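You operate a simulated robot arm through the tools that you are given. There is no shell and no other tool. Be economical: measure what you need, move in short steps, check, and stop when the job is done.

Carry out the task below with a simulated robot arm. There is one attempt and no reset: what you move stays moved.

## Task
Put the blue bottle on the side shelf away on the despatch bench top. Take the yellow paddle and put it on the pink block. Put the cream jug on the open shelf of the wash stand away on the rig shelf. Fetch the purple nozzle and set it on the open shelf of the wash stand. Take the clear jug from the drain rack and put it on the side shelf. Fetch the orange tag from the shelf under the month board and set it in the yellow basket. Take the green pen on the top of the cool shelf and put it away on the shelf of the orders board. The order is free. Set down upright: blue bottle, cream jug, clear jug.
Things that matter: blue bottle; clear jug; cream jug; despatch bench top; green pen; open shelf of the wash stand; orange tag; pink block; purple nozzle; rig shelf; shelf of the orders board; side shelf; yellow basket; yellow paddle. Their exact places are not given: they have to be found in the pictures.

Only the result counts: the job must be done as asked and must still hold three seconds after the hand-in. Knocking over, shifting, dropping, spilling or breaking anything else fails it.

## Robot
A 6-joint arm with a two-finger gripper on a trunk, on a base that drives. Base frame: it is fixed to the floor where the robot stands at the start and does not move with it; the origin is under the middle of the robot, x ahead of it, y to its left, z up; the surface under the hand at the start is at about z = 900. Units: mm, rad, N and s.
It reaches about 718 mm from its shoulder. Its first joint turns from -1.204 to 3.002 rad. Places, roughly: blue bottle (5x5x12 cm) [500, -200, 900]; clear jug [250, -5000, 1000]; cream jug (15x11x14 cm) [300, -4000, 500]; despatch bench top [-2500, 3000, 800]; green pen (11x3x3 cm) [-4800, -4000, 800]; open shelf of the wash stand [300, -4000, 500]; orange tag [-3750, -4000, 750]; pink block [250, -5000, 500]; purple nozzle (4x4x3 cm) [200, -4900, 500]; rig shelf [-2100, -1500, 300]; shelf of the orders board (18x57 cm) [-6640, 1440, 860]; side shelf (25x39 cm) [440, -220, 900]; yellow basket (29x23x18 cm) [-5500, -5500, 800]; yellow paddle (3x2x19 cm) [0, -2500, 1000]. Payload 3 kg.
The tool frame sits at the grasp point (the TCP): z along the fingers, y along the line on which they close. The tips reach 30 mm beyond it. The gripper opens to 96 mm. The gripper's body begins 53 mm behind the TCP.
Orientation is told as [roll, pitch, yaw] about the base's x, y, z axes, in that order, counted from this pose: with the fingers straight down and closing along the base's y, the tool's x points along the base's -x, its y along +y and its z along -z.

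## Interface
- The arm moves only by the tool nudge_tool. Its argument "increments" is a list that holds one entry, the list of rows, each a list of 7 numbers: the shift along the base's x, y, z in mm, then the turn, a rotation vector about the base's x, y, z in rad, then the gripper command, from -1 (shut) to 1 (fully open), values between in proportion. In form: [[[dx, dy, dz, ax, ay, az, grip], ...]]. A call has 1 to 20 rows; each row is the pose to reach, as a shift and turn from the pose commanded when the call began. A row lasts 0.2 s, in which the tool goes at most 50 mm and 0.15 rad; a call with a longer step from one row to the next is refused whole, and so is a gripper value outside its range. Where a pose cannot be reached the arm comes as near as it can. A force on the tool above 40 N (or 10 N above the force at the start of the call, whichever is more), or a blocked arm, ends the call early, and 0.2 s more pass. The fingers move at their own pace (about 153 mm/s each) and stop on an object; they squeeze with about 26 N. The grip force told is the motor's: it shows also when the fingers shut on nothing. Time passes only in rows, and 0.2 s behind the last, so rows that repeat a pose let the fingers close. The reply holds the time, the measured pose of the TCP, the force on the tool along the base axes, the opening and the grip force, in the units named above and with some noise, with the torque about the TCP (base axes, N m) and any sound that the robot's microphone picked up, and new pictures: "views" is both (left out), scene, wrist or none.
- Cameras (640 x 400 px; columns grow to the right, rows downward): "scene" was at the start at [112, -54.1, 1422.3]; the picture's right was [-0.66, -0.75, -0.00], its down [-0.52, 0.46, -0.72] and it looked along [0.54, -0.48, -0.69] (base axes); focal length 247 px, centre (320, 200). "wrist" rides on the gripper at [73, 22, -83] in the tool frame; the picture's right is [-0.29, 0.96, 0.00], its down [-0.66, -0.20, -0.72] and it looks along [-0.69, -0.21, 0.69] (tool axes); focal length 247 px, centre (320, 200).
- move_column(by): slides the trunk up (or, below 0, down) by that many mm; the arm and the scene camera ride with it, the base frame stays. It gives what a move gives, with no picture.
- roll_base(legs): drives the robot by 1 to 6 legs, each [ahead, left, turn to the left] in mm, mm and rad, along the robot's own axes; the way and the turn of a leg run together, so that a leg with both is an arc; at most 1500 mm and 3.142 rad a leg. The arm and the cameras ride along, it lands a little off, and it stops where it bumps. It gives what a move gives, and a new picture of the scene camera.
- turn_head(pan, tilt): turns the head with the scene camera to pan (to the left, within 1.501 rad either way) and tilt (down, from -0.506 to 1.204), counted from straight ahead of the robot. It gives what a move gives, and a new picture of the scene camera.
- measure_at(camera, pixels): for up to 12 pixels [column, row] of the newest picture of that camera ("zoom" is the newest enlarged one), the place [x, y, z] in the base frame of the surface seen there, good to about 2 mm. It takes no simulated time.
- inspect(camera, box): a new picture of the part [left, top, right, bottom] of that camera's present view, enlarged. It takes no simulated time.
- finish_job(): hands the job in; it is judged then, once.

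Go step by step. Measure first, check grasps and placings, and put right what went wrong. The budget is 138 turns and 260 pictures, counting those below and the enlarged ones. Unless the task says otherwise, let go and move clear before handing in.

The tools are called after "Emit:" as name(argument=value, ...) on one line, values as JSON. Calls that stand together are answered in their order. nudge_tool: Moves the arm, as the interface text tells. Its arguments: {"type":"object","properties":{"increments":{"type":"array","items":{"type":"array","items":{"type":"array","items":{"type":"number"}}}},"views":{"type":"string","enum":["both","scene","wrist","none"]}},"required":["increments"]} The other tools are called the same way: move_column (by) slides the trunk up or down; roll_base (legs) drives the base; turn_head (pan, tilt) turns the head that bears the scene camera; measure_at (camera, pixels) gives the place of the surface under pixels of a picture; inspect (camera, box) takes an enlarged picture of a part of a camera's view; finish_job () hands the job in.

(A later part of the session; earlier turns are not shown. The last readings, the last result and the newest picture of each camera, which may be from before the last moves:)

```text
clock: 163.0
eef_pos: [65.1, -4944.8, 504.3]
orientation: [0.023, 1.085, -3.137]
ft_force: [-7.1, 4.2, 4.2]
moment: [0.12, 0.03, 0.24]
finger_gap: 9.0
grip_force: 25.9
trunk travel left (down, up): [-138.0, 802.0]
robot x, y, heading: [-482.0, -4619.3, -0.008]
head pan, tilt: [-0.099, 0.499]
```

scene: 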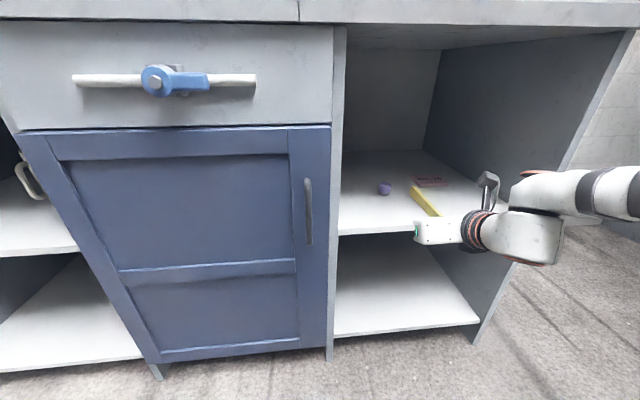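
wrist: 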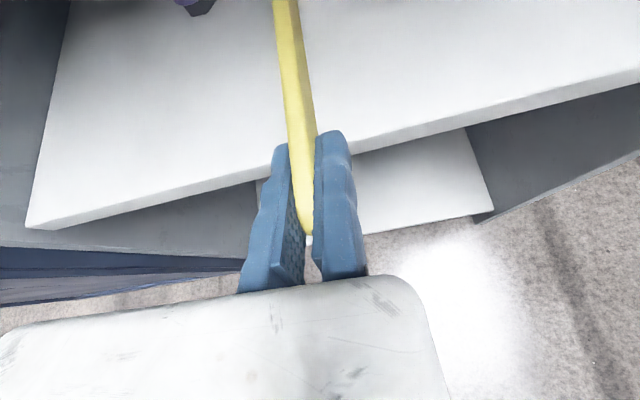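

The finger's lower corner hit the shelf's edge, but the paddle is now gripped (gap 9.0). I'll raise it and look.

Emit:
move_column(by=50)

Emit:
nudge_tool(increments=[[[0, 0, 0, 0, 0, 0, -1]]])

Emit:
inspect(camera="scene", box=[340, 130, 500, 230])

```text
clock: 163.9
eef_pos: [66.5, -4945.0, 553.2]
orientation: [0.019, 1.086, -3.137]
ft_force: [-0.3, 1.2, -1.0]
moment: [0.0, 0.06, 0.0]
finger_gap: 8.9
grip_force: 26.0
trunk travel left (down, up): [-188.0, 752.0]
robot x, y, heading: [-482.9, -4624.3, -0.01]
head pan, tilt: [-0.099, 0.499]
```

```text
clock: 164.3
eef_pos: [65.9, -4945.3, 553.2]
orientation: [0.019, 1.086, -3.138]
ft_force: [0.0, 1.3, -0.6]
moment: [-0.01, 0.02, -0.01]
finger_gap: 8.8
grip_force: 25.8
trunk travel left (down, up): [-188.0, 752.0]
robot x, y, heading: [-479.1, -4620.0, -0.005]
head pan, tilt: [-0.099, 0.499]
```

scene: 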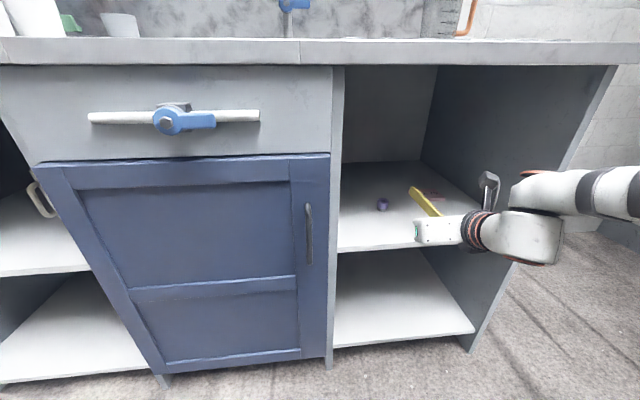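
wrist: 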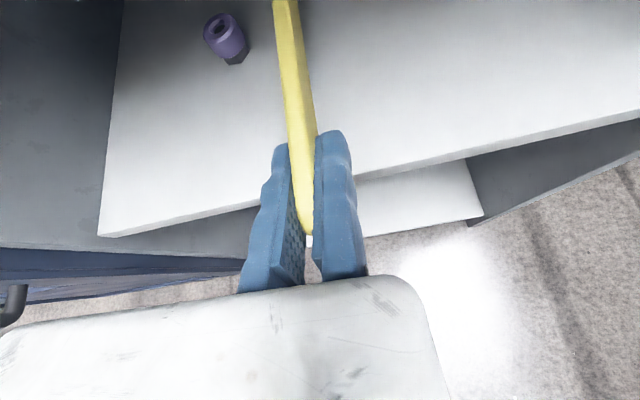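

```text
4.00 times, centred on (420, 180) of scene
```

zoom: 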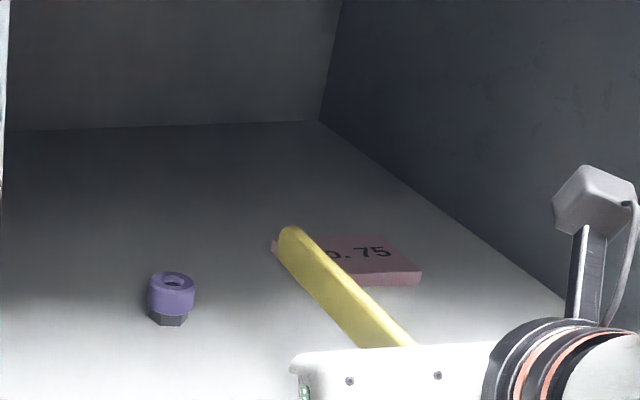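

Emit:
measure_at(camera="zoom", pixels=[[293, 232], [320, 260], [370, 315], [320, 285], [283, 245], [345, 260], [280, 243]])

Emit:
roll_base(legs=[[100, -92, 0]])

Emit:
inspect(camera="scene", box=[340, 130, 500, 230])

```text
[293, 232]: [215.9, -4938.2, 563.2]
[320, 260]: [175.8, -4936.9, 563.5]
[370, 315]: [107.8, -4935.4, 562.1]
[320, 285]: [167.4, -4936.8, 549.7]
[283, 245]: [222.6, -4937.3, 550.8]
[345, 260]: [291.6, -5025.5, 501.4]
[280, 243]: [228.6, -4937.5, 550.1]
```

```text
clock: 165.6
eef_pos: [164.4, -5038.1, 552.6]
orientation: [0.019, 1.086, -3.137]
ft_force: [-0.4, -0.2, -0.8]
moment: [-0.01, 0.02, 0.0]
finger_gap: 8.7
grip_force: 25.6
trunk travel left (down, up): [-188.0, 752.0]
robot x, y, heading: [-388.0, -4713.0, -0.002]
head pan, tilt: [-0.099, 0.499]
```

scene: 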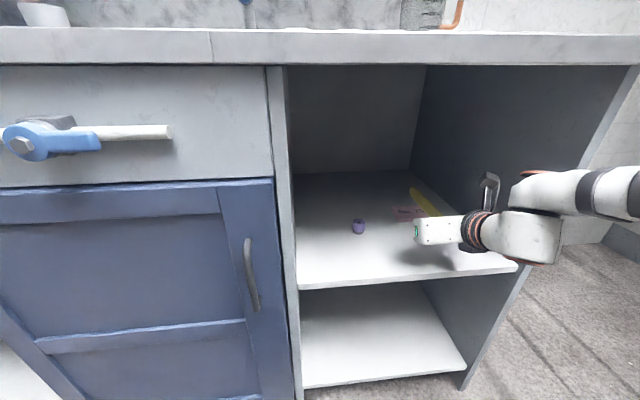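

```text
4.00 times, centred on (420, 180) of scene
```

zoom: 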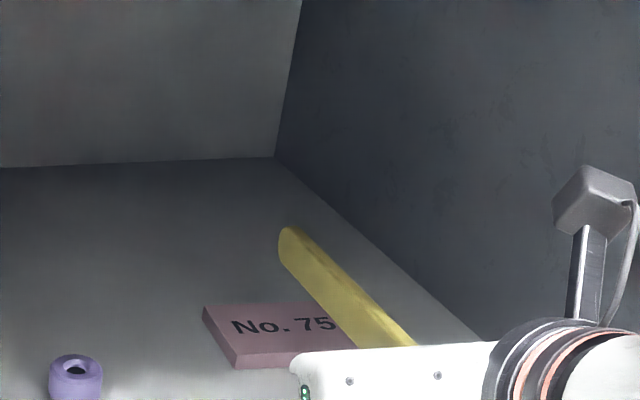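

Emit:
measure_at(camera="scene", pixels=[[505, 235], [540, 245], [530, 180], [570, 185], [600, 195], [630, 185], [525, 255], [615, 130], [630, 80], [540, 172], [590, 172]])

Emit:
turn_head(pan=-0.6, tilt=0.5)

```text
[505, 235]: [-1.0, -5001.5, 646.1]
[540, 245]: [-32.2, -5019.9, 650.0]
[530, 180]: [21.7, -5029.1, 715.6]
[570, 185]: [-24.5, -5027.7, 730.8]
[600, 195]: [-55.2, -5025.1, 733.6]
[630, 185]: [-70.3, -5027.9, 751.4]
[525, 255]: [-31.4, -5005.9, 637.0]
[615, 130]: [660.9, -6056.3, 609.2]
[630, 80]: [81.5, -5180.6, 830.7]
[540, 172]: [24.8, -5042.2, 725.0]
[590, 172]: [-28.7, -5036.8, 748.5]
```

```text
clock: 166.5
eef_pos: [164.1, -5038.5, 551.4]
orientation: [0.019, 1.085, -3.137]
ft_force: [-1.1, -0.2, -0.7]
moment: [0.02, 0.04, 0.01]
finger_gap: 9.0
grip_force: 26.1
trunk travel left (down, up): [-188.0, 752.0]
robot x, y, heading: [-383.2, -4715.6, -0.004]
head pan, tilt: [-0.6, 0.499]
```

scene: 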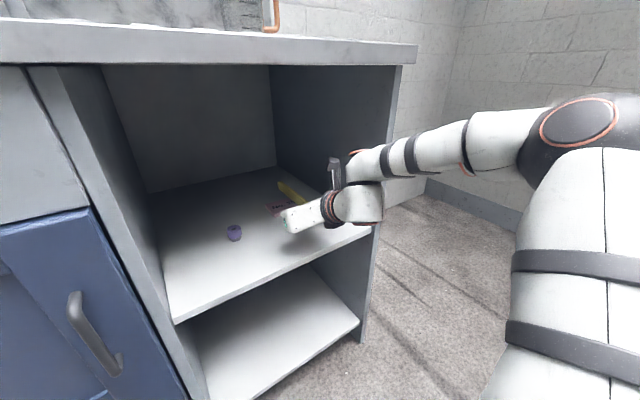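

The forearm clears the side panel and the counter. I'll drive in the last 60 mm and check over the block.

Emit:
roll_base(legs=[[58, 0, 0]])

Emit:
inspect(camera="scene", box=[220, 130, 380, 230])

Emit:
measure_at(camera="scene", pixels=[[280, 185], [290, 193], [270, 211], [300, 200]])

```text
clock: 167.5
eef_pos: [220.9, -5038.3, 552.9]
orientation: [0.018, 1.085, -3.138]
ft_force: [0.8, 0.4, -0.1]
moment: [-0.03, 0.02, -0.01]
finger_gap: 9.1
grip_force: 26.3
trunk travel left (down, up): [-188.0, 752.0]
robot x, y, heading: [-328.6, -4715.4, -0.01]
head pan, tilt: [-0.6, 0.499]
```

scene: 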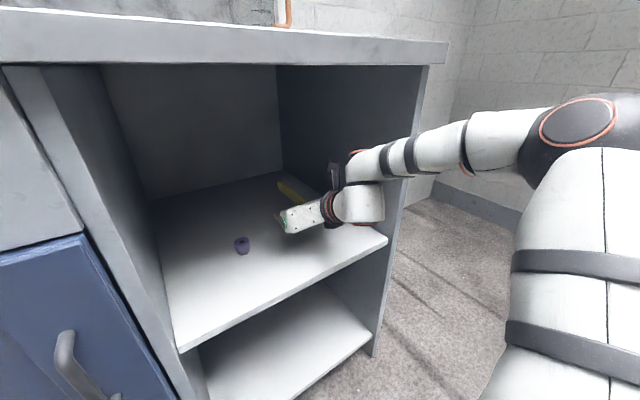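

```text
4.00 times, centred on (300, 180) of scene
```

zoom: 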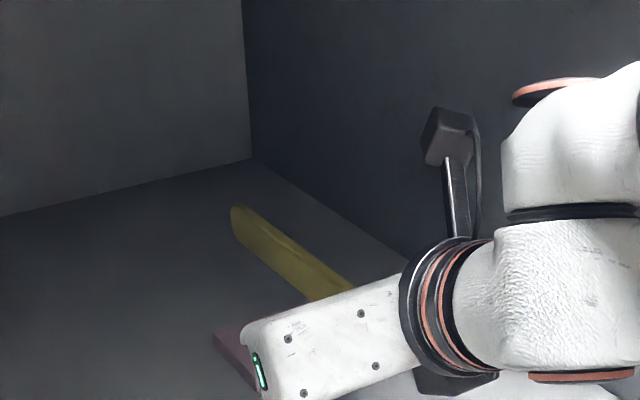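

```text
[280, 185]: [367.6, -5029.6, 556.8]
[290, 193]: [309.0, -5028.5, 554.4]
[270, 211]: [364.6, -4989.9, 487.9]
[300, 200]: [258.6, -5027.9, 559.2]
```

The paddle spans x 198–387, y about -5033, centred over the block. I'll lower it to contact.

Emit:
move_column(by=-33)

Emit:
nudge_tool(increments=[[[0, 0, -2, 0, 0, 0, -1], [0, 0, -3, 0, 0, 0, -1], [0, 0, -4, 0, 0, 0, -1], [0, 0, -4, 0, 0, 0, -1]]])

```text
clock: 168.3
eef_pos: [221.1, -5037.7, 519.0]
orientation: [0.019, 1.086, -3.139]
ft_force: [-0.7, 1.4, -0.3]
moment: [0.02, 0.02, 0.0]
finger_gap: 8.7
grip_force: 26.1
trunk travel left (down, up): [-155.0, 785.0]
robot x, y, heading: [-324.0, -4711.7, -0.006]
head pan, tilt: [-0.6, 0.499]
```

```text
clock: 169.3
eef_pos: [222.0, -5039.5, 516.8]
orientation: [0.016, 1.082, -3.139]
ft_force: [-0.5, -0.4, -0.8]
moment: [-0.02, 0.04, 0.01]
finger_gap: 8.7
grip_force: 25.9
trunk travel left (down, up): [-155.0, 785.0]
robot x, y, heading: [-324.0, -4712.2, -0.007]
head pan, tilt: [-0.6, 0.499]
```

scene: 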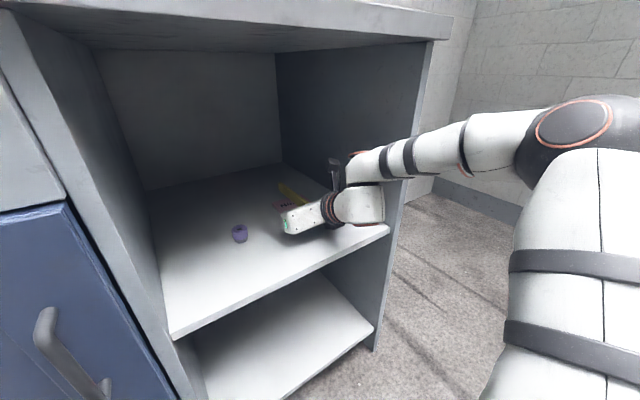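
wrist: 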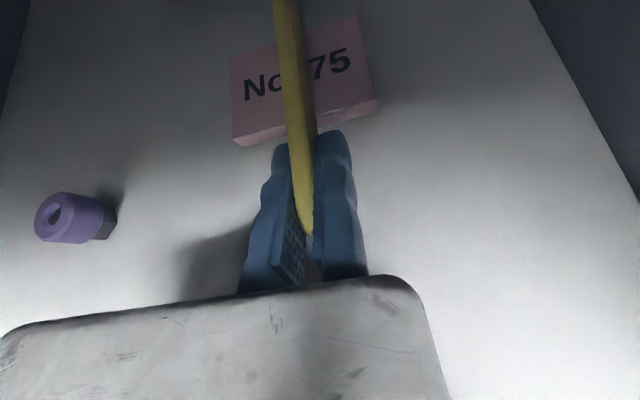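

Emit:
nudge_tool(increments=[[[0, 0, -1.5, 0, 0, 0, -1], [0, 0, -3, 0, 0, 0, -1], [0, 0, -4, 0, 0, 0, -1], [0, 0, -4, 0, 0, 0, -1]]], views="wrist")

```text
clock: 170.3
eef_pos: [221.6, -5040.5, 516.0]
orientation: [0.017, 1.083, -3.14]
ft_force: [0.5, -0.2, 0.1]
moment: [0.0, 0.02, 0.02]
finger_gap: 9.0
grip_force: 25.7
out of reach, approached as far as the arm can: row 2, 3, 4
trunk travel left (down, up): [-155.0, 785.0]
robot x, y, heading: [-327.5, -4713.6, -0.007]
head pan, tilt: [-0.6, 0.499]
```

wrist: 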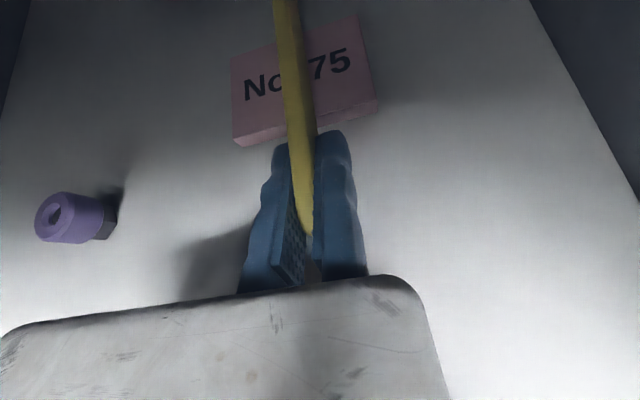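

Arm is at its limit downward here, so I'll use the trunk for the last millimetres.

Emit:
move_column(by=-3)

Emit:
nudge_tool(increments=[[[0, 0, 0, 0, 0, 0, -0.75], [0, 0, 0, 0, 0, 0, -0.6], [0, 0, 0, 0, 0, 0, -0.2], [0, 0, 0, 0, 0, 0, 0.2], [0, -5, 0, 0, 0, 0, 0.2], [0, -5, 0, 0, 0, 0, 0.2]]])

```text
clock: 170.8
eef_pos: [221.6, -5039.6, 515.9]
orientation: [0.019, 1.086, -3.137]
ft_force: [1.3, -0.6, 6.9]
moment: [0.07, -0.6, -0.06]
finger_gap: 8.7
grip_force: 25.9
trunk travel left (down, up): [-152.0, 788.0]
robot x, y, heading: [-326.1, -4715.4, -0.008]
head pan, tilt: [-0.6, 0.499]
```

```text
clock: 172.2
eef_pos: [219.9, -5043.0, 513.3]
orientation: [0.018, 1.081, -3.139]
ft_force: [-0.2, 0.7, -0.1]
moment: [0.01, -0.05, 0.01]
finger_gap: 57.4
grip_force: 0.0
trunk travel left (down, up): [-152.0, 788.0]
robot x, y, heading: [-326.4, -4709.8, -0.002]
head pan, tilt: [-0.6, 0.499]
```

scene: 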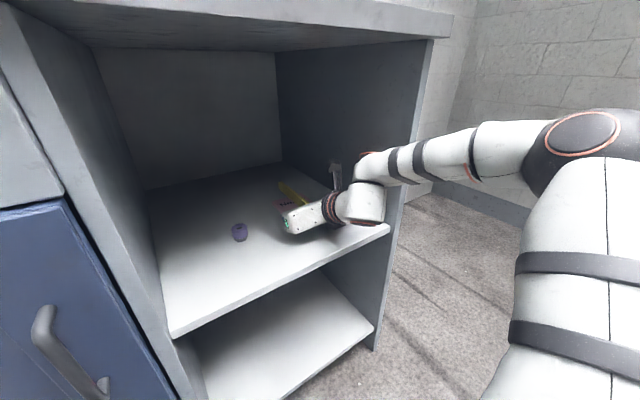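
wrist: 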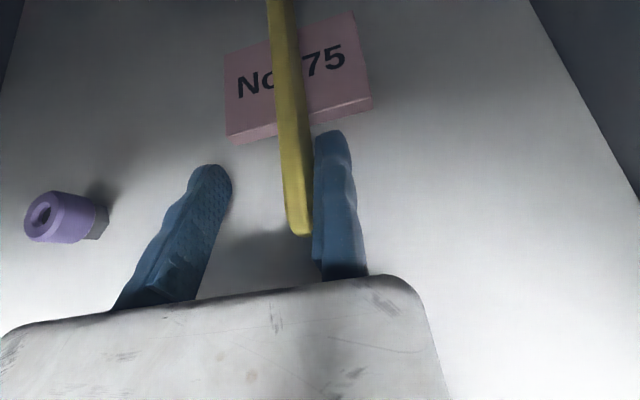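

The paddle rests on the block (x-section visible at (290,60) in the wrist view). I'll ease away, back out, and line up for the purple nozzle at about (240,-4868).

Emit:
nudge_tool(increments=[[[0, -8, 0, 0, 0, 0, 0.4], [0, -8, 4, 0, 0, 0, 0.4]]], views="none")

Emit:
roll_base(legs=[[-130, 0, 0], [0, 160, 0]])

Emit:
nudge_tool(increments=[[[0, 0, 0, 0, 0, 0, 0.4], [0, 0, 0, 0, 0, 0, 0.4]]])

```text
clock: 172.8
eef_pos: [220.5, -5052.4, 518.1]
orientation: [0.017, 1.083, -3.139]
ft_force: [-0.1, 0.0, 1.1]
moment: [0.02, 0.02, 0.02]
finger_gap: 67.4
grip_force: 0.0
out of reach, approached as far as the arm can: row 1
trunk travel left (down, up): [-152.0, 788.0]
robot x, y, heading: [-327.2, -4715.3, -0.007]
head pan, tilt: [-0.6, 0.499]
```

```text
clock: 175.1
eef_pos: [94.6, -4893.2, 518.4]
orientation: [0.015, 1.083, -3.139]
ft_force: [-0.9, 0.0, -0.1]
moment: [0.0, -0.01, 0.0]
finger_gap: 66.8
grip_force: 0.1
trunk travel left (down, up): [-152.0, 788.0]
robot x, y, heading: [-453.6, -4553.5, -0.006]
head pan, tilt: [-0.6, 0.499]
```

scene: 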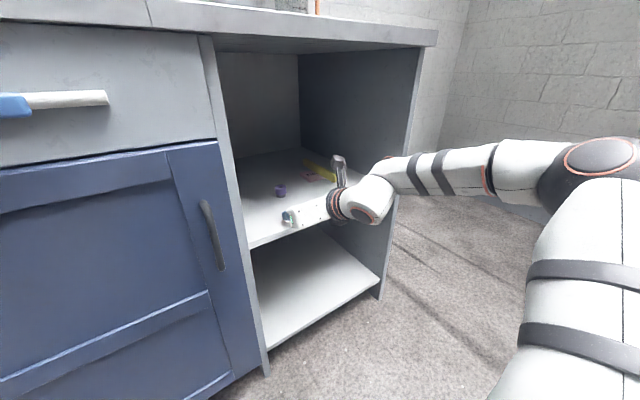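

```text
clock: 175.7
eef_pos: [94.7, -4892.8, 517.6]
orientation: [0.018, 1.081, -3.138]
ft_force: [-0.6, 0.0, 0.3]
moment: [0.02, 0.0, 0.0]
finger_gap: 67.2
grip_force: 0.0
trunk travel left (down, up): [-152.0, 788.0]
robot x, y, heading: [-450.0, -4552.7, -0.014]
head pan, tilt: [-0.6, 0.499]
```

scene: 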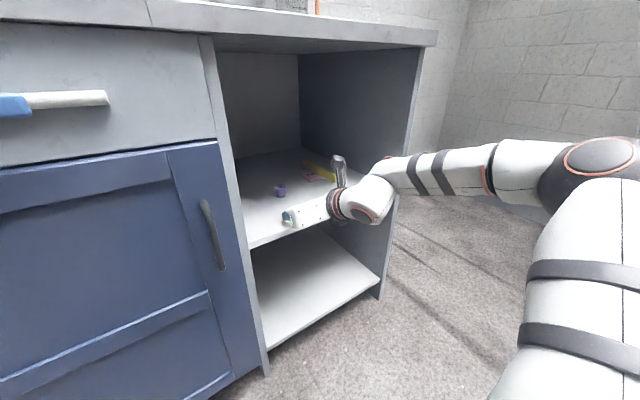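
wrist: 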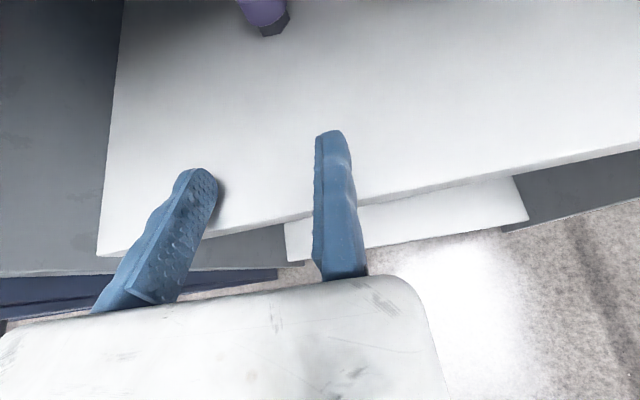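

Emit:
inspect(camera="scene", box=[240, 130, 400, 230])

Emit:
measure_at(camera="wrist", pixels=[[245, 8], [288, 14], [265, 28], [272, 10], [333, 140]])

Emit:
measure_at(camera="scene", pixels=[[280, 186], [280, 192], [281, 197], [276, 190], [285, 190]])

```text
4.00 times, centred on (320, 180) of scene
```

zoom: 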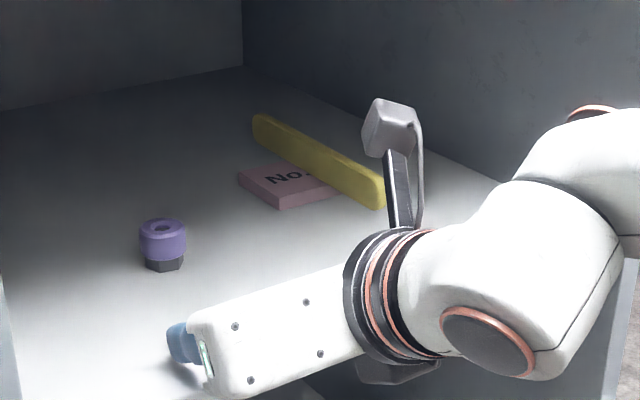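

```text
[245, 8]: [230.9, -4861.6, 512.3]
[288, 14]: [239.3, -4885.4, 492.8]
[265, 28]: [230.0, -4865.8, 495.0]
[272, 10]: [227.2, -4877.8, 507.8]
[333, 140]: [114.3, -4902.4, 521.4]
```

```text
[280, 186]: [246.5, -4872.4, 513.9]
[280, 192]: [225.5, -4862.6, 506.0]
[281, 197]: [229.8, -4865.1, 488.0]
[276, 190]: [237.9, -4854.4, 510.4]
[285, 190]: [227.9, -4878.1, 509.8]
```

The paddle sits on the block, and the nozzle's centre is near (243,-4869). I'll drive forward 126 mm so the fingers straddle it.

Emit:
roll_base(legs=[[90, 0, 0]])

Emit:
nudge_tool(increments=[[[0, 0, 0, 0, 0, 0, 0.4]]], views="wrist")

```text
clock: 176.8
eef_pos: [183.9, -4893.5, 517.9]
orientation: [0.015, 1.083, -3.14]
ft_force: [0.1, -0.2, 0.7]
moment: [-0.01, -0.01, -0.02]
finger_gap: 67.0
grip_force: 0.0
trunk travel left (down, up): [-152.0, 788.0]
robot x, y, heading: [-365.1, -4555.6, -0.007]
head pan, tilt: [-0.6, 0.499]
```

scene: 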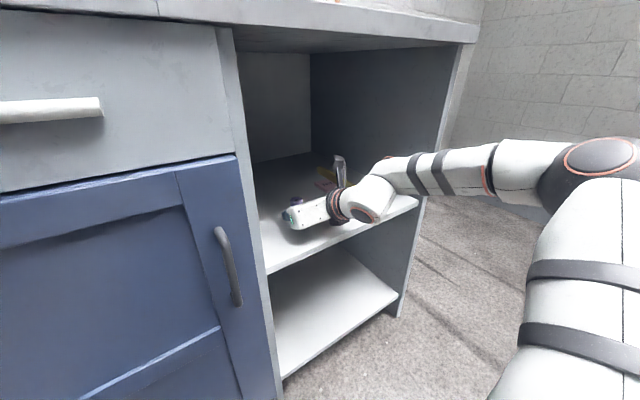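

```text
clock: 177.2
eef_pos: [183.9, -4894.2, 518.3]
orientation: [0.015, 1.083, -3.14]
ft_force: [0.5, 0.6, 0.5]
moment: [0.03, 0.02, -0.03]
finger_gap: 67.1
grip_force: 0.0
trunk travel left (down, up): [-152.0, 788.0]
robot x, y, heading: [-362.6, -4551.9, -0.008]
head pan, tilt: [-0.6, 0.499]
```

wrist: 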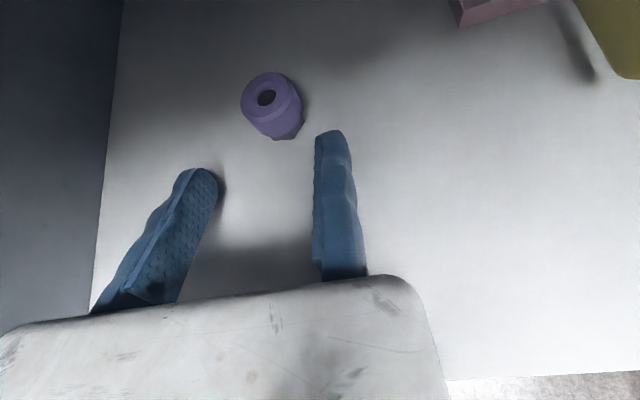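

Emit:
roll_base(legs=[[42, 2, 0]])

Emit:
nudge_tool(increments=[[[0, 0, 0, 0, 0, 0, -0.1], [0, 0, 0, 0, 0, 0, -1], [0, 0, 0, 0, 0, 0, -1], [0, 0, 0, 0, 0, 0, -1]]], views="wrist")

```text
clock: 178.1
eef_pos: [225.6, -4893.5, 517.9]
orientation: [0.016, 1.082, -3.14]
ft_force: [-0.6, -0.3, 0.0]
moment: [0.04, 0.0, 0.01]
finger_gap: 67.1
grip_force: 0.0
trunk travel left (down, up): [-152.0, 788.0]
robot x, y, heading: [-323.8, -4556.0, -0.005]
head pan, tilt: [-0.6, 0.499]
```

scene: 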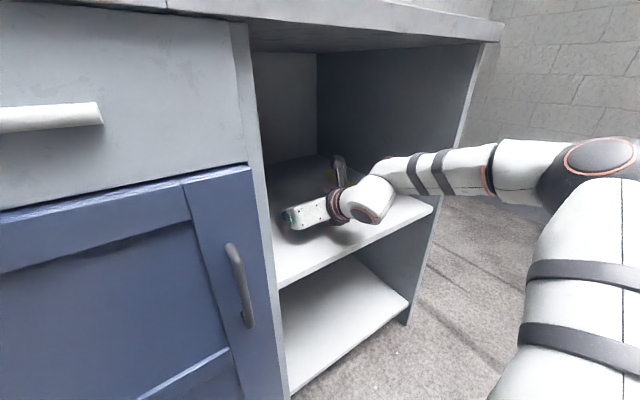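

```text
clock: 179.1
eef_pos: [225.5, -4891.8, 517.7]
orientation: [0.015, 1.082, -3.139]
ft_force: [-0.5, 0.7, 0.5]
moment: [0.03, 0.0, 0.0]
finger_gap: 29.7
grip_force: 25.7
trunk travel left (down, up): [-152.0, 788.0]
robot x, y, heading: [-317.5, -4553.2, -0.01]
head pan, tilt: [-0.6, 0.499]
```

wrist: 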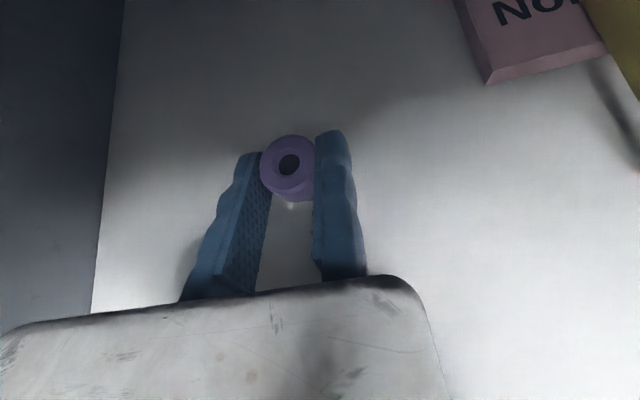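

The nozzle is held (29.7). I'll lift it, back out, and move to the left bay.

Emit:
move_column(by=70)

Emit:
roll_base(legs=[[-380, 0, 0], [0, 950, 0.01]])

Emit:
turn_head(pan=-0.3, tilt=0.5)

```text
clock: 180.1
eef_pos: [225.1, -4893.4, 587.3]
orientation: [0.016, 1.083, -3.139]
ft_force: [0.0, -0.5, -1.0]
moment: [-0.04, 0.0, -0.01]
finger_gap: 29.5
grip_force: 26.1
trunk travel left (down, up): [-222.0, 718.0]
robot x, y, heading: [-320.5, -4552.6, -0.007]
head pan, tilt: [-0.6, 0.499]
```

```text
clock: 187.1
eef_pos: [-139.7, -3925.0, 587.2]
orientation: [0.014, 1.083, -3.126]
ft_force: [-0.5, -0.7, -0.2]
moment: [0.05, 0.02, -0.03]
finger_gap: 29.4
grip_force: 26.1
trunk travel left (down, up): [-222.0, 718.0]
robot x, y, heading: [-689.8, -3591.2, -0.0]
head pan, tilt: [-0.6, 0.499]
```

scene: 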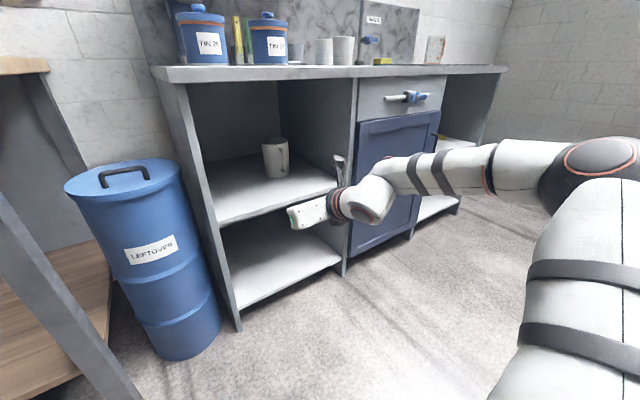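

```text
clock: 187.9
eef_pos: [-138.7, -3923.5, 587.9]
orientation: [0.015, 1.083, -3.126]
ft_force: [0.7, 0.5, 0.0]
moment: [-0.05, 0.03, 0.0]
finger_gap: 29.5
grip_force: 26.6
trunk travel left (down, up): [-222.0, 718.0]
robot x, y, heading: [-695.3, -3590.1, 0.003]
head pan, tilt: [-0.3, 0.499]
```

scene: 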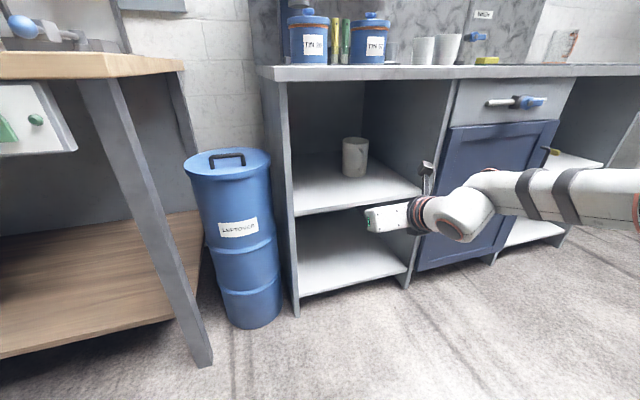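

Emit:
inspect(camera="scene", box=[270, 70, 460, 220])

Emit:
measure_at(camera="scene", pixels=[[355, 142], [355, 158], [354, 175], [344, 160], [366, 160], [297, 210], [410, 190], [275, 170], [235, 165], [235, 300], [443, 130], [300, 160]])

```text
2.67 times, centred on (365, 145) of scene
```

zoom: 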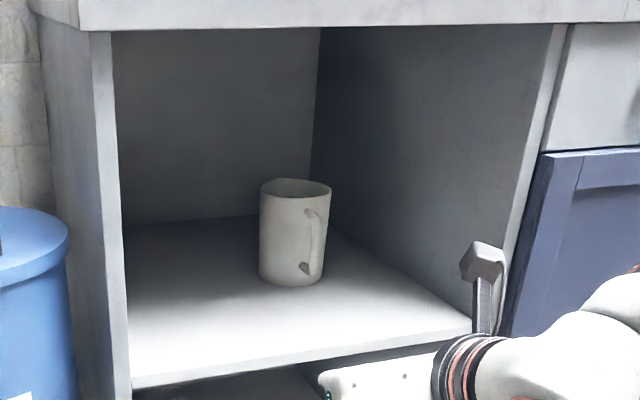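

```text
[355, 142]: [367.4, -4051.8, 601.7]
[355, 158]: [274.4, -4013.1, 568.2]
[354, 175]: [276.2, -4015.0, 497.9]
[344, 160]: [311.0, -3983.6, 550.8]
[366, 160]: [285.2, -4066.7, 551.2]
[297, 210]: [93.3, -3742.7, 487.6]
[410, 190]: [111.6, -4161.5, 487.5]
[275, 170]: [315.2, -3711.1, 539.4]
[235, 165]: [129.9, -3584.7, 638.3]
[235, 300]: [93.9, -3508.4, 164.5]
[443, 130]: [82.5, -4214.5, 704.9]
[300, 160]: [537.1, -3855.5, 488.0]
```

Emit:
measure_at(camera="zoom", pixels=[[314, 215], [318, 240], [308, 212], [314, 260], [305, 268], [300, 230], [270, 230], [262, 240], [327, 230], [290, 183], [265, 190], [328, 190]])

```text
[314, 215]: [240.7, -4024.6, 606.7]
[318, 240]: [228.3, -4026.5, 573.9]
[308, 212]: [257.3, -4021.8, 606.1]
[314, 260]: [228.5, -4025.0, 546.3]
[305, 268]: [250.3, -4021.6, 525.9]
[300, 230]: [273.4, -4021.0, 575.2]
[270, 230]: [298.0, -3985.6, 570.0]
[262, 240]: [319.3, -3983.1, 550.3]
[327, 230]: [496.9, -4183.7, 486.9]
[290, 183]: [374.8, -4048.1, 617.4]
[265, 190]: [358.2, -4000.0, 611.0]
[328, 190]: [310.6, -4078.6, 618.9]
```

The jug's handle faces -x (x 228–270, y about -4031), and its body centre is near (321,-4031). I'll set the nozzle down at the left front of this shelf, near (208,-3860).

Emit:
roll_base(legs=[[0, 49, 0], [329, 0, 0]])

Emit:
move_column(by=-66)

Emit:
inspect(camera="scene", box=[270, 100, 460, 250])

```text
clock: 190.6
eef_pos: [185.8, -3871.0, 588.3]
orientation: [0.015, 1.083, -3.122]
ft_force: [0.9, -0.9, 0.3]
moment: [0.02, 0.01, 0.01]
finger_gap: 29.1
grip_force: 25.7
trunk travel left (down, up): [-222.0, 718.0]
robot x, y, heading: [-368.4, -3547.3, 0.009]
head pan, tilt: [-0.3, 0.499]
```

scene: 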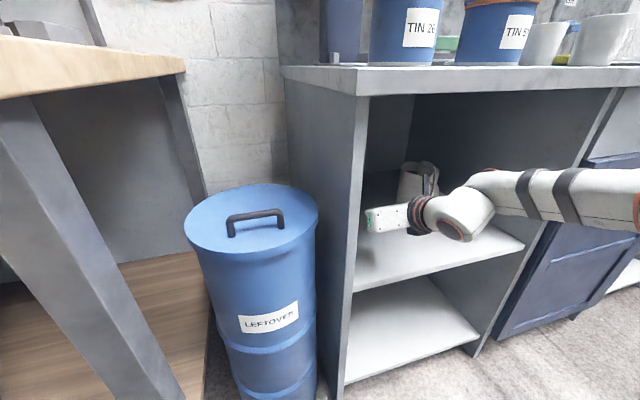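

```text
clock: 191.6
eef_pos: [186.1, -3873.6, 522.6]
orientation: [0.018, 1.081, -3.122]
ft_force: [-0.3, 0.6, -0.1]
moment: [-0.02, 0.01, 0.0]
finger_gap: 29.1
grip_force: 26.4
trunk travel left (down, up): [-156.0, 784.0]
robot x, y, heading: [-367.8, -3542.9, 0.007]
head pan, tilt: [-0.3, 0.499]
```

```text
2.67 times, centred on (365, 175) of scene
```

zoom: 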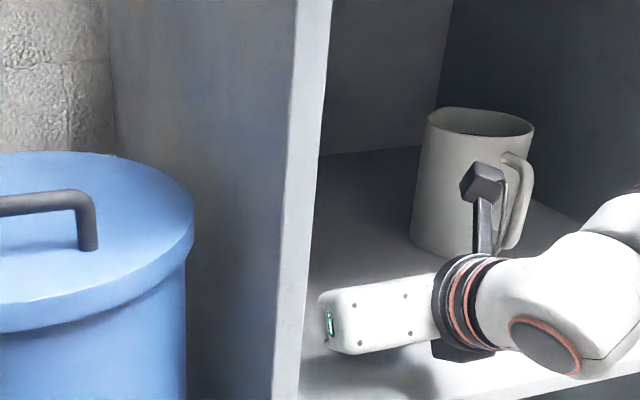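

Emit:
move_column(by=-5)

Emit:
nudge_tool(increments=[[[0, 0, 0, 0, 0, 0, -0.2], [0, 0, 0, 0, 0, 0, 0.2], [0, -4, 0, 0, 0, 0, 0.2], [0, -4, 0, 0, 0, 0, 0.2]]], views="wrist")

```text
clock: 192.2
eef_pos: [185.6, -3872.8, 517.9]
orientation: [0.018, 1.083, -3.123]
ft_force: [1.8, -0.8, 4.3]
moment: [0.08, -0.07, -0.03]
finger_gap: 29.3
grip_force: 26.0
trunk travel left (down, up): [-151.0, 789.0]
robot x, y, heading: [-369.9, -3541.0, 0.007]
head pan, tilt: [-0.3, 0.499]
```

```text
clock: 193.2
eef_pos: [185.6, -3876.3, 516.5]
orientation: [0.014, 1.083, -3.121]
ft_force: [0.2, -0.2, 0.1]
moment: [-0.02, -0.04, 0.01]
finger_gap: 57.6
grip_force: 0.1
trunk travel left (down, up): [-151.0, 789.0]
robot x, y, heading: [-371.0, -3539.9, 0.003]
head pan, tilt: [-0.3, 0.499]
```

wrist: 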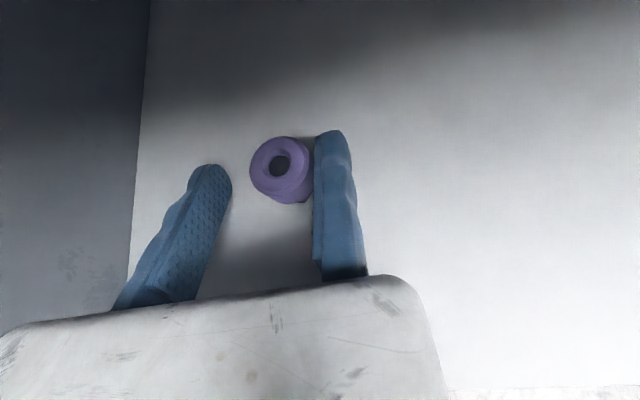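

The nozzle is set down upright. I'll back out and line up with the cream jug's handle.

Emit:
nudge_tool(increments=[[[0, -5, 3, 0, 0, 0, 0.3], [0, -5, 3, 0, 0, 0, 0.3]]], views="none")

Emit:
roll_base(legs=[[-180, 0, 0], [0, -160, -0.01]])

Emit:
move_column(by=58)

Emit:
nudge_tool(increments=[[[0, 0, 0, 0, 0, 0, 0]]])

```text
clock: 193.8
eef_pos: [186.3, -3881.1, 520.1]
orientation: [0.018, 1.083, -3.121]
ft_force: [-0.4, -0.3, -0.4]
moment: [-0.01, -0.03, -0.02]
finger_gap: 62.4
grip_force: 0.0
trunk travel left (down, up): [-151.0, 789.0]
robot x, y, heading: [-365.4, -3543.8, 0.005]
head pan, tilt: [-0.3, 0.499]
```

```text
clock: 196.3
eef_pos: [2.8, -4049.8, 519.1]
orientation: [0.018, 1.082, -3.136]
ft_force: [1.0, -0.6, 0.0]
moment: [0.01, 0.01, 0.0]
finger_gap: 62.3
grip_force: 0.1
trunk travel left (down, up): [-151.0, 789.0]
robot x, y, heading: [-546.8, -3703.6, -0.003]
head pan, tilt: [-0.3, 0.499]
```

scene: 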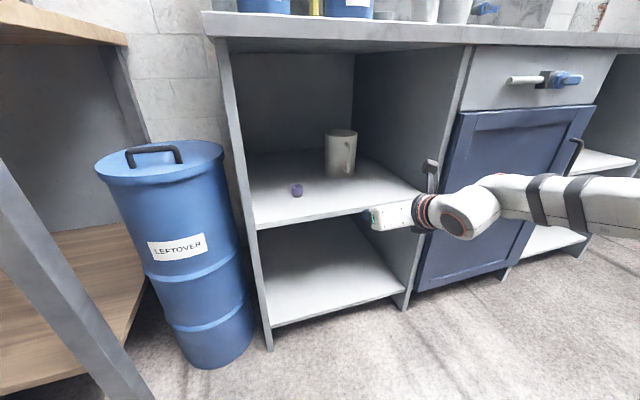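

```text
clock: 197.2
eef_pos: [3.4, -4049.2, 578.5]
orientation: [0.017, 1.082, -3.136]
ft_force: [0.3, -0.1, -0.4]
moment: [0.0, -0.02, -0.01]
finger_gap: 62.5
grip_force: 0.1
trunk travel left (down, up): [-209.0, 731.0]
robot x, y, heading: [-543.9, -3702.5, -0.003]
head pan, tilt: [-0.3, 0.499]
```

```text
clock: 197.6
eef_pos: [5.6, -4048.7, 578.8]
orientation: [0.018, 1.081, -3.136]
ft_force: [0.4, -0.6, 0.1]
moment: [-0.03, 0.02, -0.01]
finger_gap: 48.1
grip_force: 0.0
trunk travel left (down, up): [-209.0, 731.0]
robot x, y, heading: [-541.7, -3702.1, -0.006]
head pan, tilt: [-0.3, 0.499]
```

scene: 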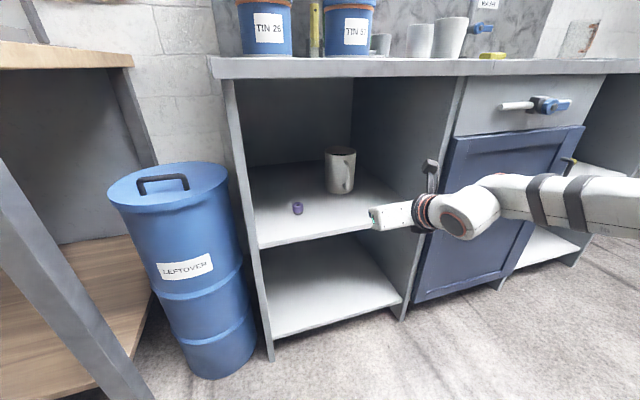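
wrist: 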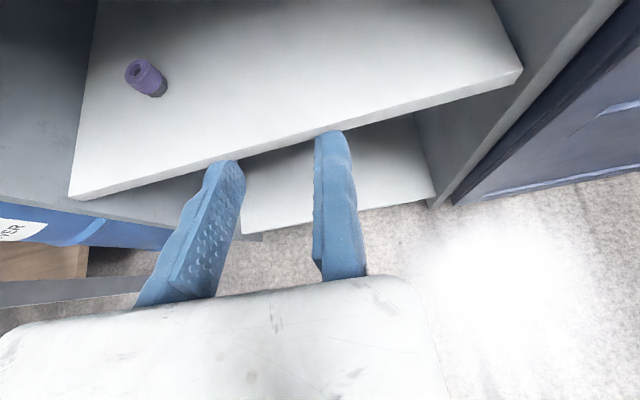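

Emit:
inspect(camera="scene", box=[300, 130, 380, 210])

Emit:
roll_base(legs=[[160, 4, 0]])

Emit:
nudge_tool(increments=[[[0, 0, 0, 0, 0, 0, 0]]], views="wrist")

```text
5.00 times, centred on (340, 170) of scene
```

zoom: 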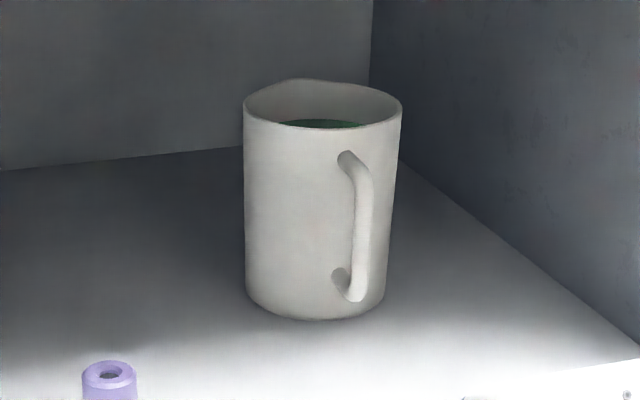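

```text
clock: 199.1
eef_pos: [162.8, -4048.1, 577.8]
orientation: [0.014, 1.082, -3.141]
ft_force: [0.9, -0.1, -0.2]
moment: [0.02, -0.01, -0.01]
finger_gap: 48.2
grip_force: 0.1
trunk travel left (down, up): [-209.0, 731.0]
robot x, y, heading: [-387.2, -3702.5, -0.012]
head pan, tilt: [-0.3, 0.499]
```

scene: 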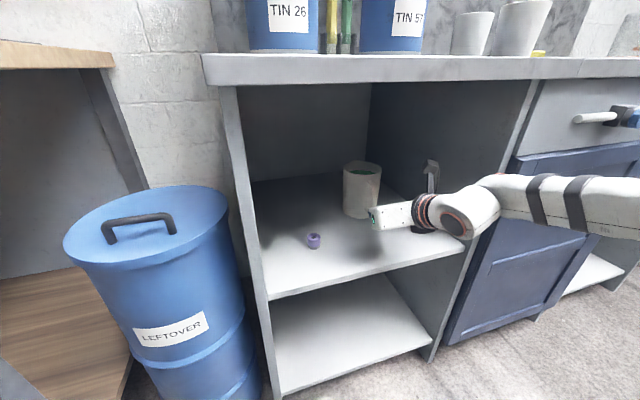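

```text
clock: 199.5
eef_pos: [163.3, -4049.2, 577.5]
orientation: [0.017, 1.082, -3.139]
ft_force: [0.2, 0.1, -0.3]
moment: [0.02, 0.02, -0.02]
finger_gap: 47.7
grip_force: 0.1
trunk travel left (down, up): [-209.0, 731.0]
robot x, y, heading: [-384.4, -3699.4, -0.003]
head pan, tilt: [-0.3, 0.499]
```

wrist: 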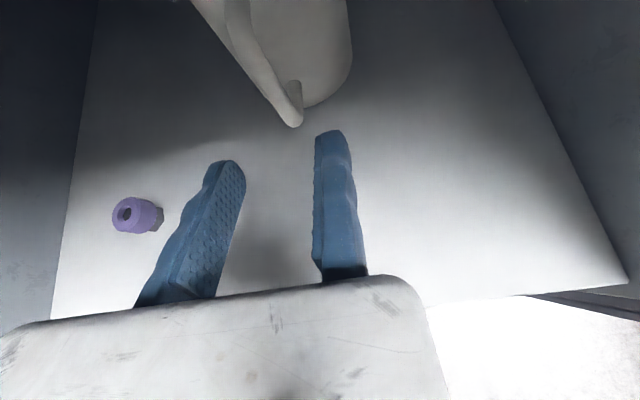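

The jug holds green liquid, so it must stay level. I'll pitch the tool steeper so the fingers lie more along the handle bar, then re-measure.

Emit:
nudge_tool(increments=[[[0, 2, 0, 0, 0.1, 0, 0], [0, 3, 0, 0, 0.2, 0, 0], [0, 4, 0, 0, 0.3, 0, 0], [0, 5, 0, 0, 0.4, 0, 0], [0, 5, 0, 0, 0.4, 0, 0]]])

Emit:
measure_at(camera="wrist", pixels=[[280, 60], [290, 100], [300, 60]])

```text
clock: 200.7
eef_pos: [164.4, -4043.1, 579.2]
orientation: [0.016, 0.681, -3.14]
ft_force: [-1.0, -0.8, -0.3]
moment: [0.02, 0.04, 0.0]
finger_gap: 48.1
grip_force: 0.0
trunk travel left (down, up): [-209.0, 731.0]
robot x, y, heading: [-386.1, -3698.8, -0.007]
head pan, tilt: [-0.3, 0.499]
```

scene: 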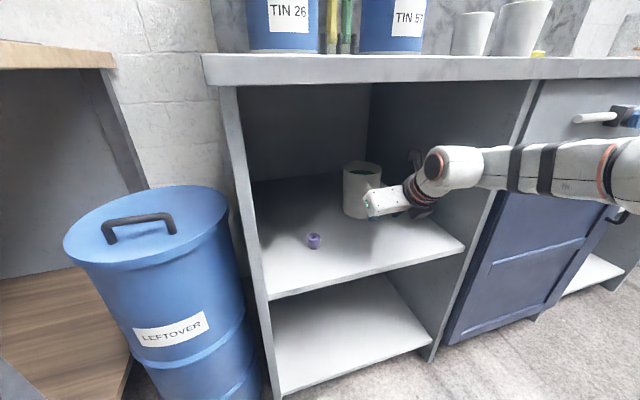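
wrist: 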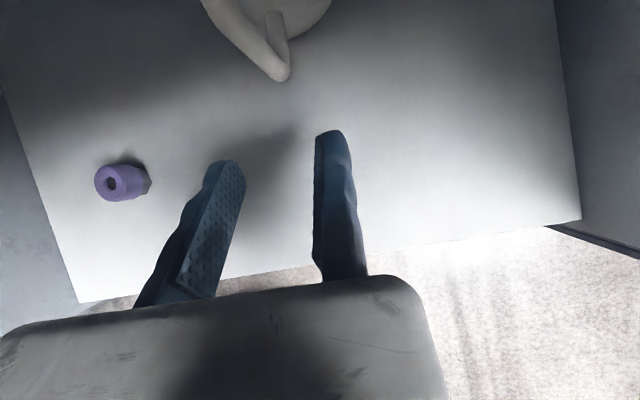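

```text
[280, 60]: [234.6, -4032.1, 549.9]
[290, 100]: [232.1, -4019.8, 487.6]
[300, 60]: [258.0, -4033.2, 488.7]
```

Emit:
measure_at(camera="wrist", pixels=[[264, 60], [290, 70], [270, 30], [285, 30], [255, 50], [275, 70], [225, 10], [240, 20], [320, 20]])

Emit:
inspect(camera="wrist", box=[180, 0, 360, 112])

```text
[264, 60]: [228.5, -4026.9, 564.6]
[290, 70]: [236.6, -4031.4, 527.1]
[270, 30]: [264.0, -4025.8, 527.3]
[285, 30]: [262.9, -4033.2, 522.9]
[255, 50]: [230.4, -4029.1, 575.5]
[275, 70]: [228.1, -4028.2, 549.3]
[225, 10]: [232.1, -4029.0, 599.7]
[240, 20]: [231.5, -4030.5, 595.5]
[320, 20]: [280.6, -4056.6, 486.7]
```

```text
3.56 times, centred on (270, 56) of wrist
```

zoom: 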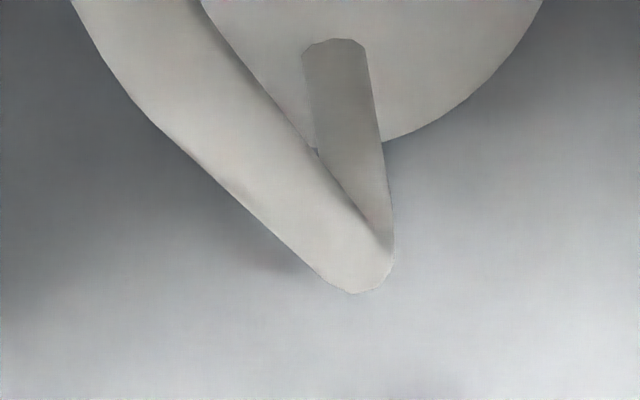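

The bar centre is at y about -4030, x 228–242, z 525–606. I'll drive 77 mm in to straddle it near z 575.

Emit:
roll_base(legs=[[77, 3, 0]])

Emit:
nudge_tool(increments=[[[0, 0, 0, 0, 0, 0, 0]]], views="both")

```text
clock: 201.7
eef_pos: [240.8, -4039.8, 578.8]
orientation: [0.017, 0.681, -3.138]
ft_force: [-0.5, -0.4, 0.0]
moment: [-0.01, 0.01, -0.03]
finger_gap: 47.8
grip_force: 0.1
trunk travel left (down, up): [-209.0, 731.0]
robot x, y, heading: [-309.5, -3695.9, -0.002]
head pan, tilt: [-0.3, 0.499]
```

scene: 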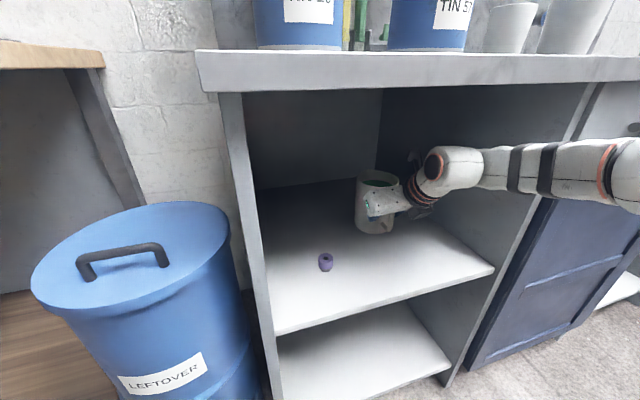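

```text
clock: 202.1
eef_pos: [239.6, -4040.9, 578.0]
orientation: [0.015, 0.684, -3.138]
ft_force: [0.8, 0.0, -0.2]
moment: [0.02, 0.01, 0.0]
finger_gap: 48.0
grip_force: 0.2
trunk travel left (down, up): [-209.0, 731.0]
robot x, y, heading: [-311.0, -3694.8, -0.011]
head pan, tilt: [-0.3, 0.499]
```

scene: 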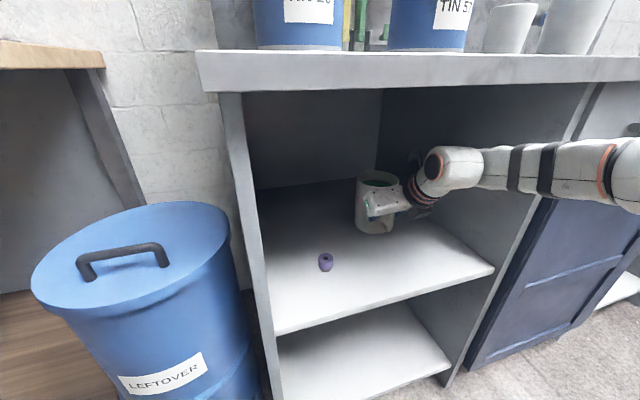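
wrist: 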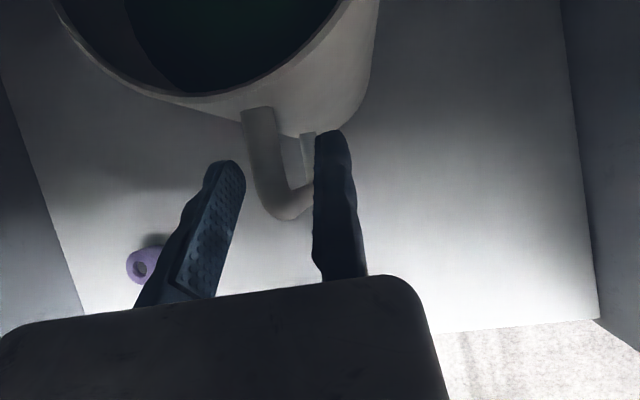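

The handle lies between the fingers. I'll close and do a small test lift.

Emit:
nudge_tool(increments=[[[0, 0, 0, 0, 0, 0, -0.5], [0, 0, 0, 0, 0, 0, -1], [0, 0, 0, 0, 0, 0, -1], [0, 0, 0, 0, 0, 0, -1]]], views="wrist")

Emit:
move_column(by=6)

Emit:
nudge_tool(increments=[[[0, 0, 0, 0, 0, 0, -1], [0, 0, 0, 0, 0, 0, -1], [0, 0, 0, 0, 0, 0, -1], [0, 0, 0, 0, 0, 0, -1]]], views="wrist")

Emit:
inspect(camera="scene", box=[300, 130, 460, 250])

```text
clock: 203.1
eef_pos: [238.3, -4041.0, 578.5]
orientation: [0.016, 0.683, -3.137]
ft_force: [0.2, 0.4, 1.9]
moment: [0.53, -0.14, 0.03]
finger_gap: 11.8
grip_force: 25.5
trunk travel left (down, up): [-209.0, 731.0]
robot x, y, heading: [-309.5, -3697.5, -0.005]
head pan, tilt: [-0.3, 0.499]
```

wrist: 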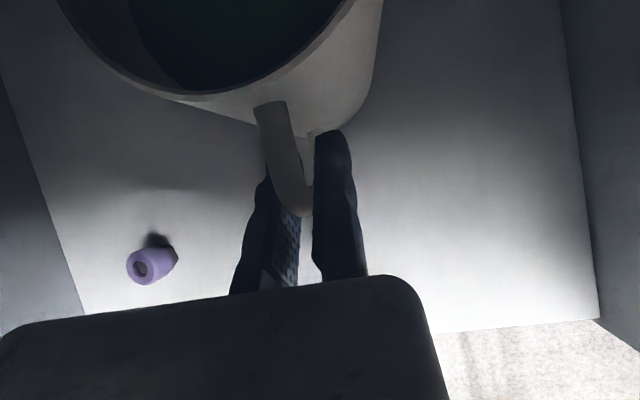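

```text
clock: 203.7
eef_pos: [239.5, -4039.8, 581.9]
orientation: [0.013, 0.678, -3.139]
ft_force: [0.5, 0.3, -8.7]
moment: [-0.03, 0.6, -0.01]
finger_gap: 11.4
grip_force: 25.6
trunk travel left (down, up): [-215.0, 725.0]
robot x, y, heading: [-308.2, -3696.3, -0.004]
head pan, tilt: [-0.3, 0.499]
```

```text
clock: 204.7
eef_pos: [240.5, -4040.3, 582.7]
orientation: [0.013, 0.68, -3.139]
ft_force: [0.5, -0.2, -8.4]
moment: [-0.06, 0.56, 0.02]
finger_gap: 11.3
grip_force: 26.2
trunk travel left (down, up): [-215.0, 725.0]
robot x, y, heading: [-311.4, -3697.4, -0.005]
head pan, tilt: [-0.3, 0.499]
```

wrist: 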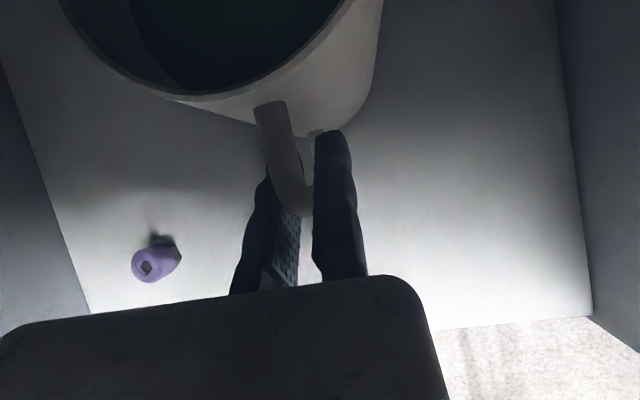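

```text
3.33 times, centred on (380, 190) of scene
```

zoom: 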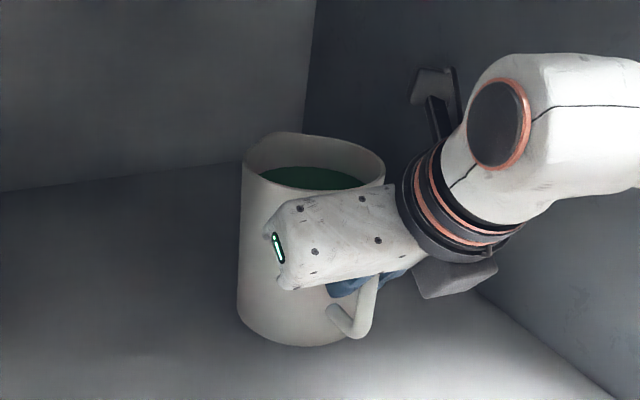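

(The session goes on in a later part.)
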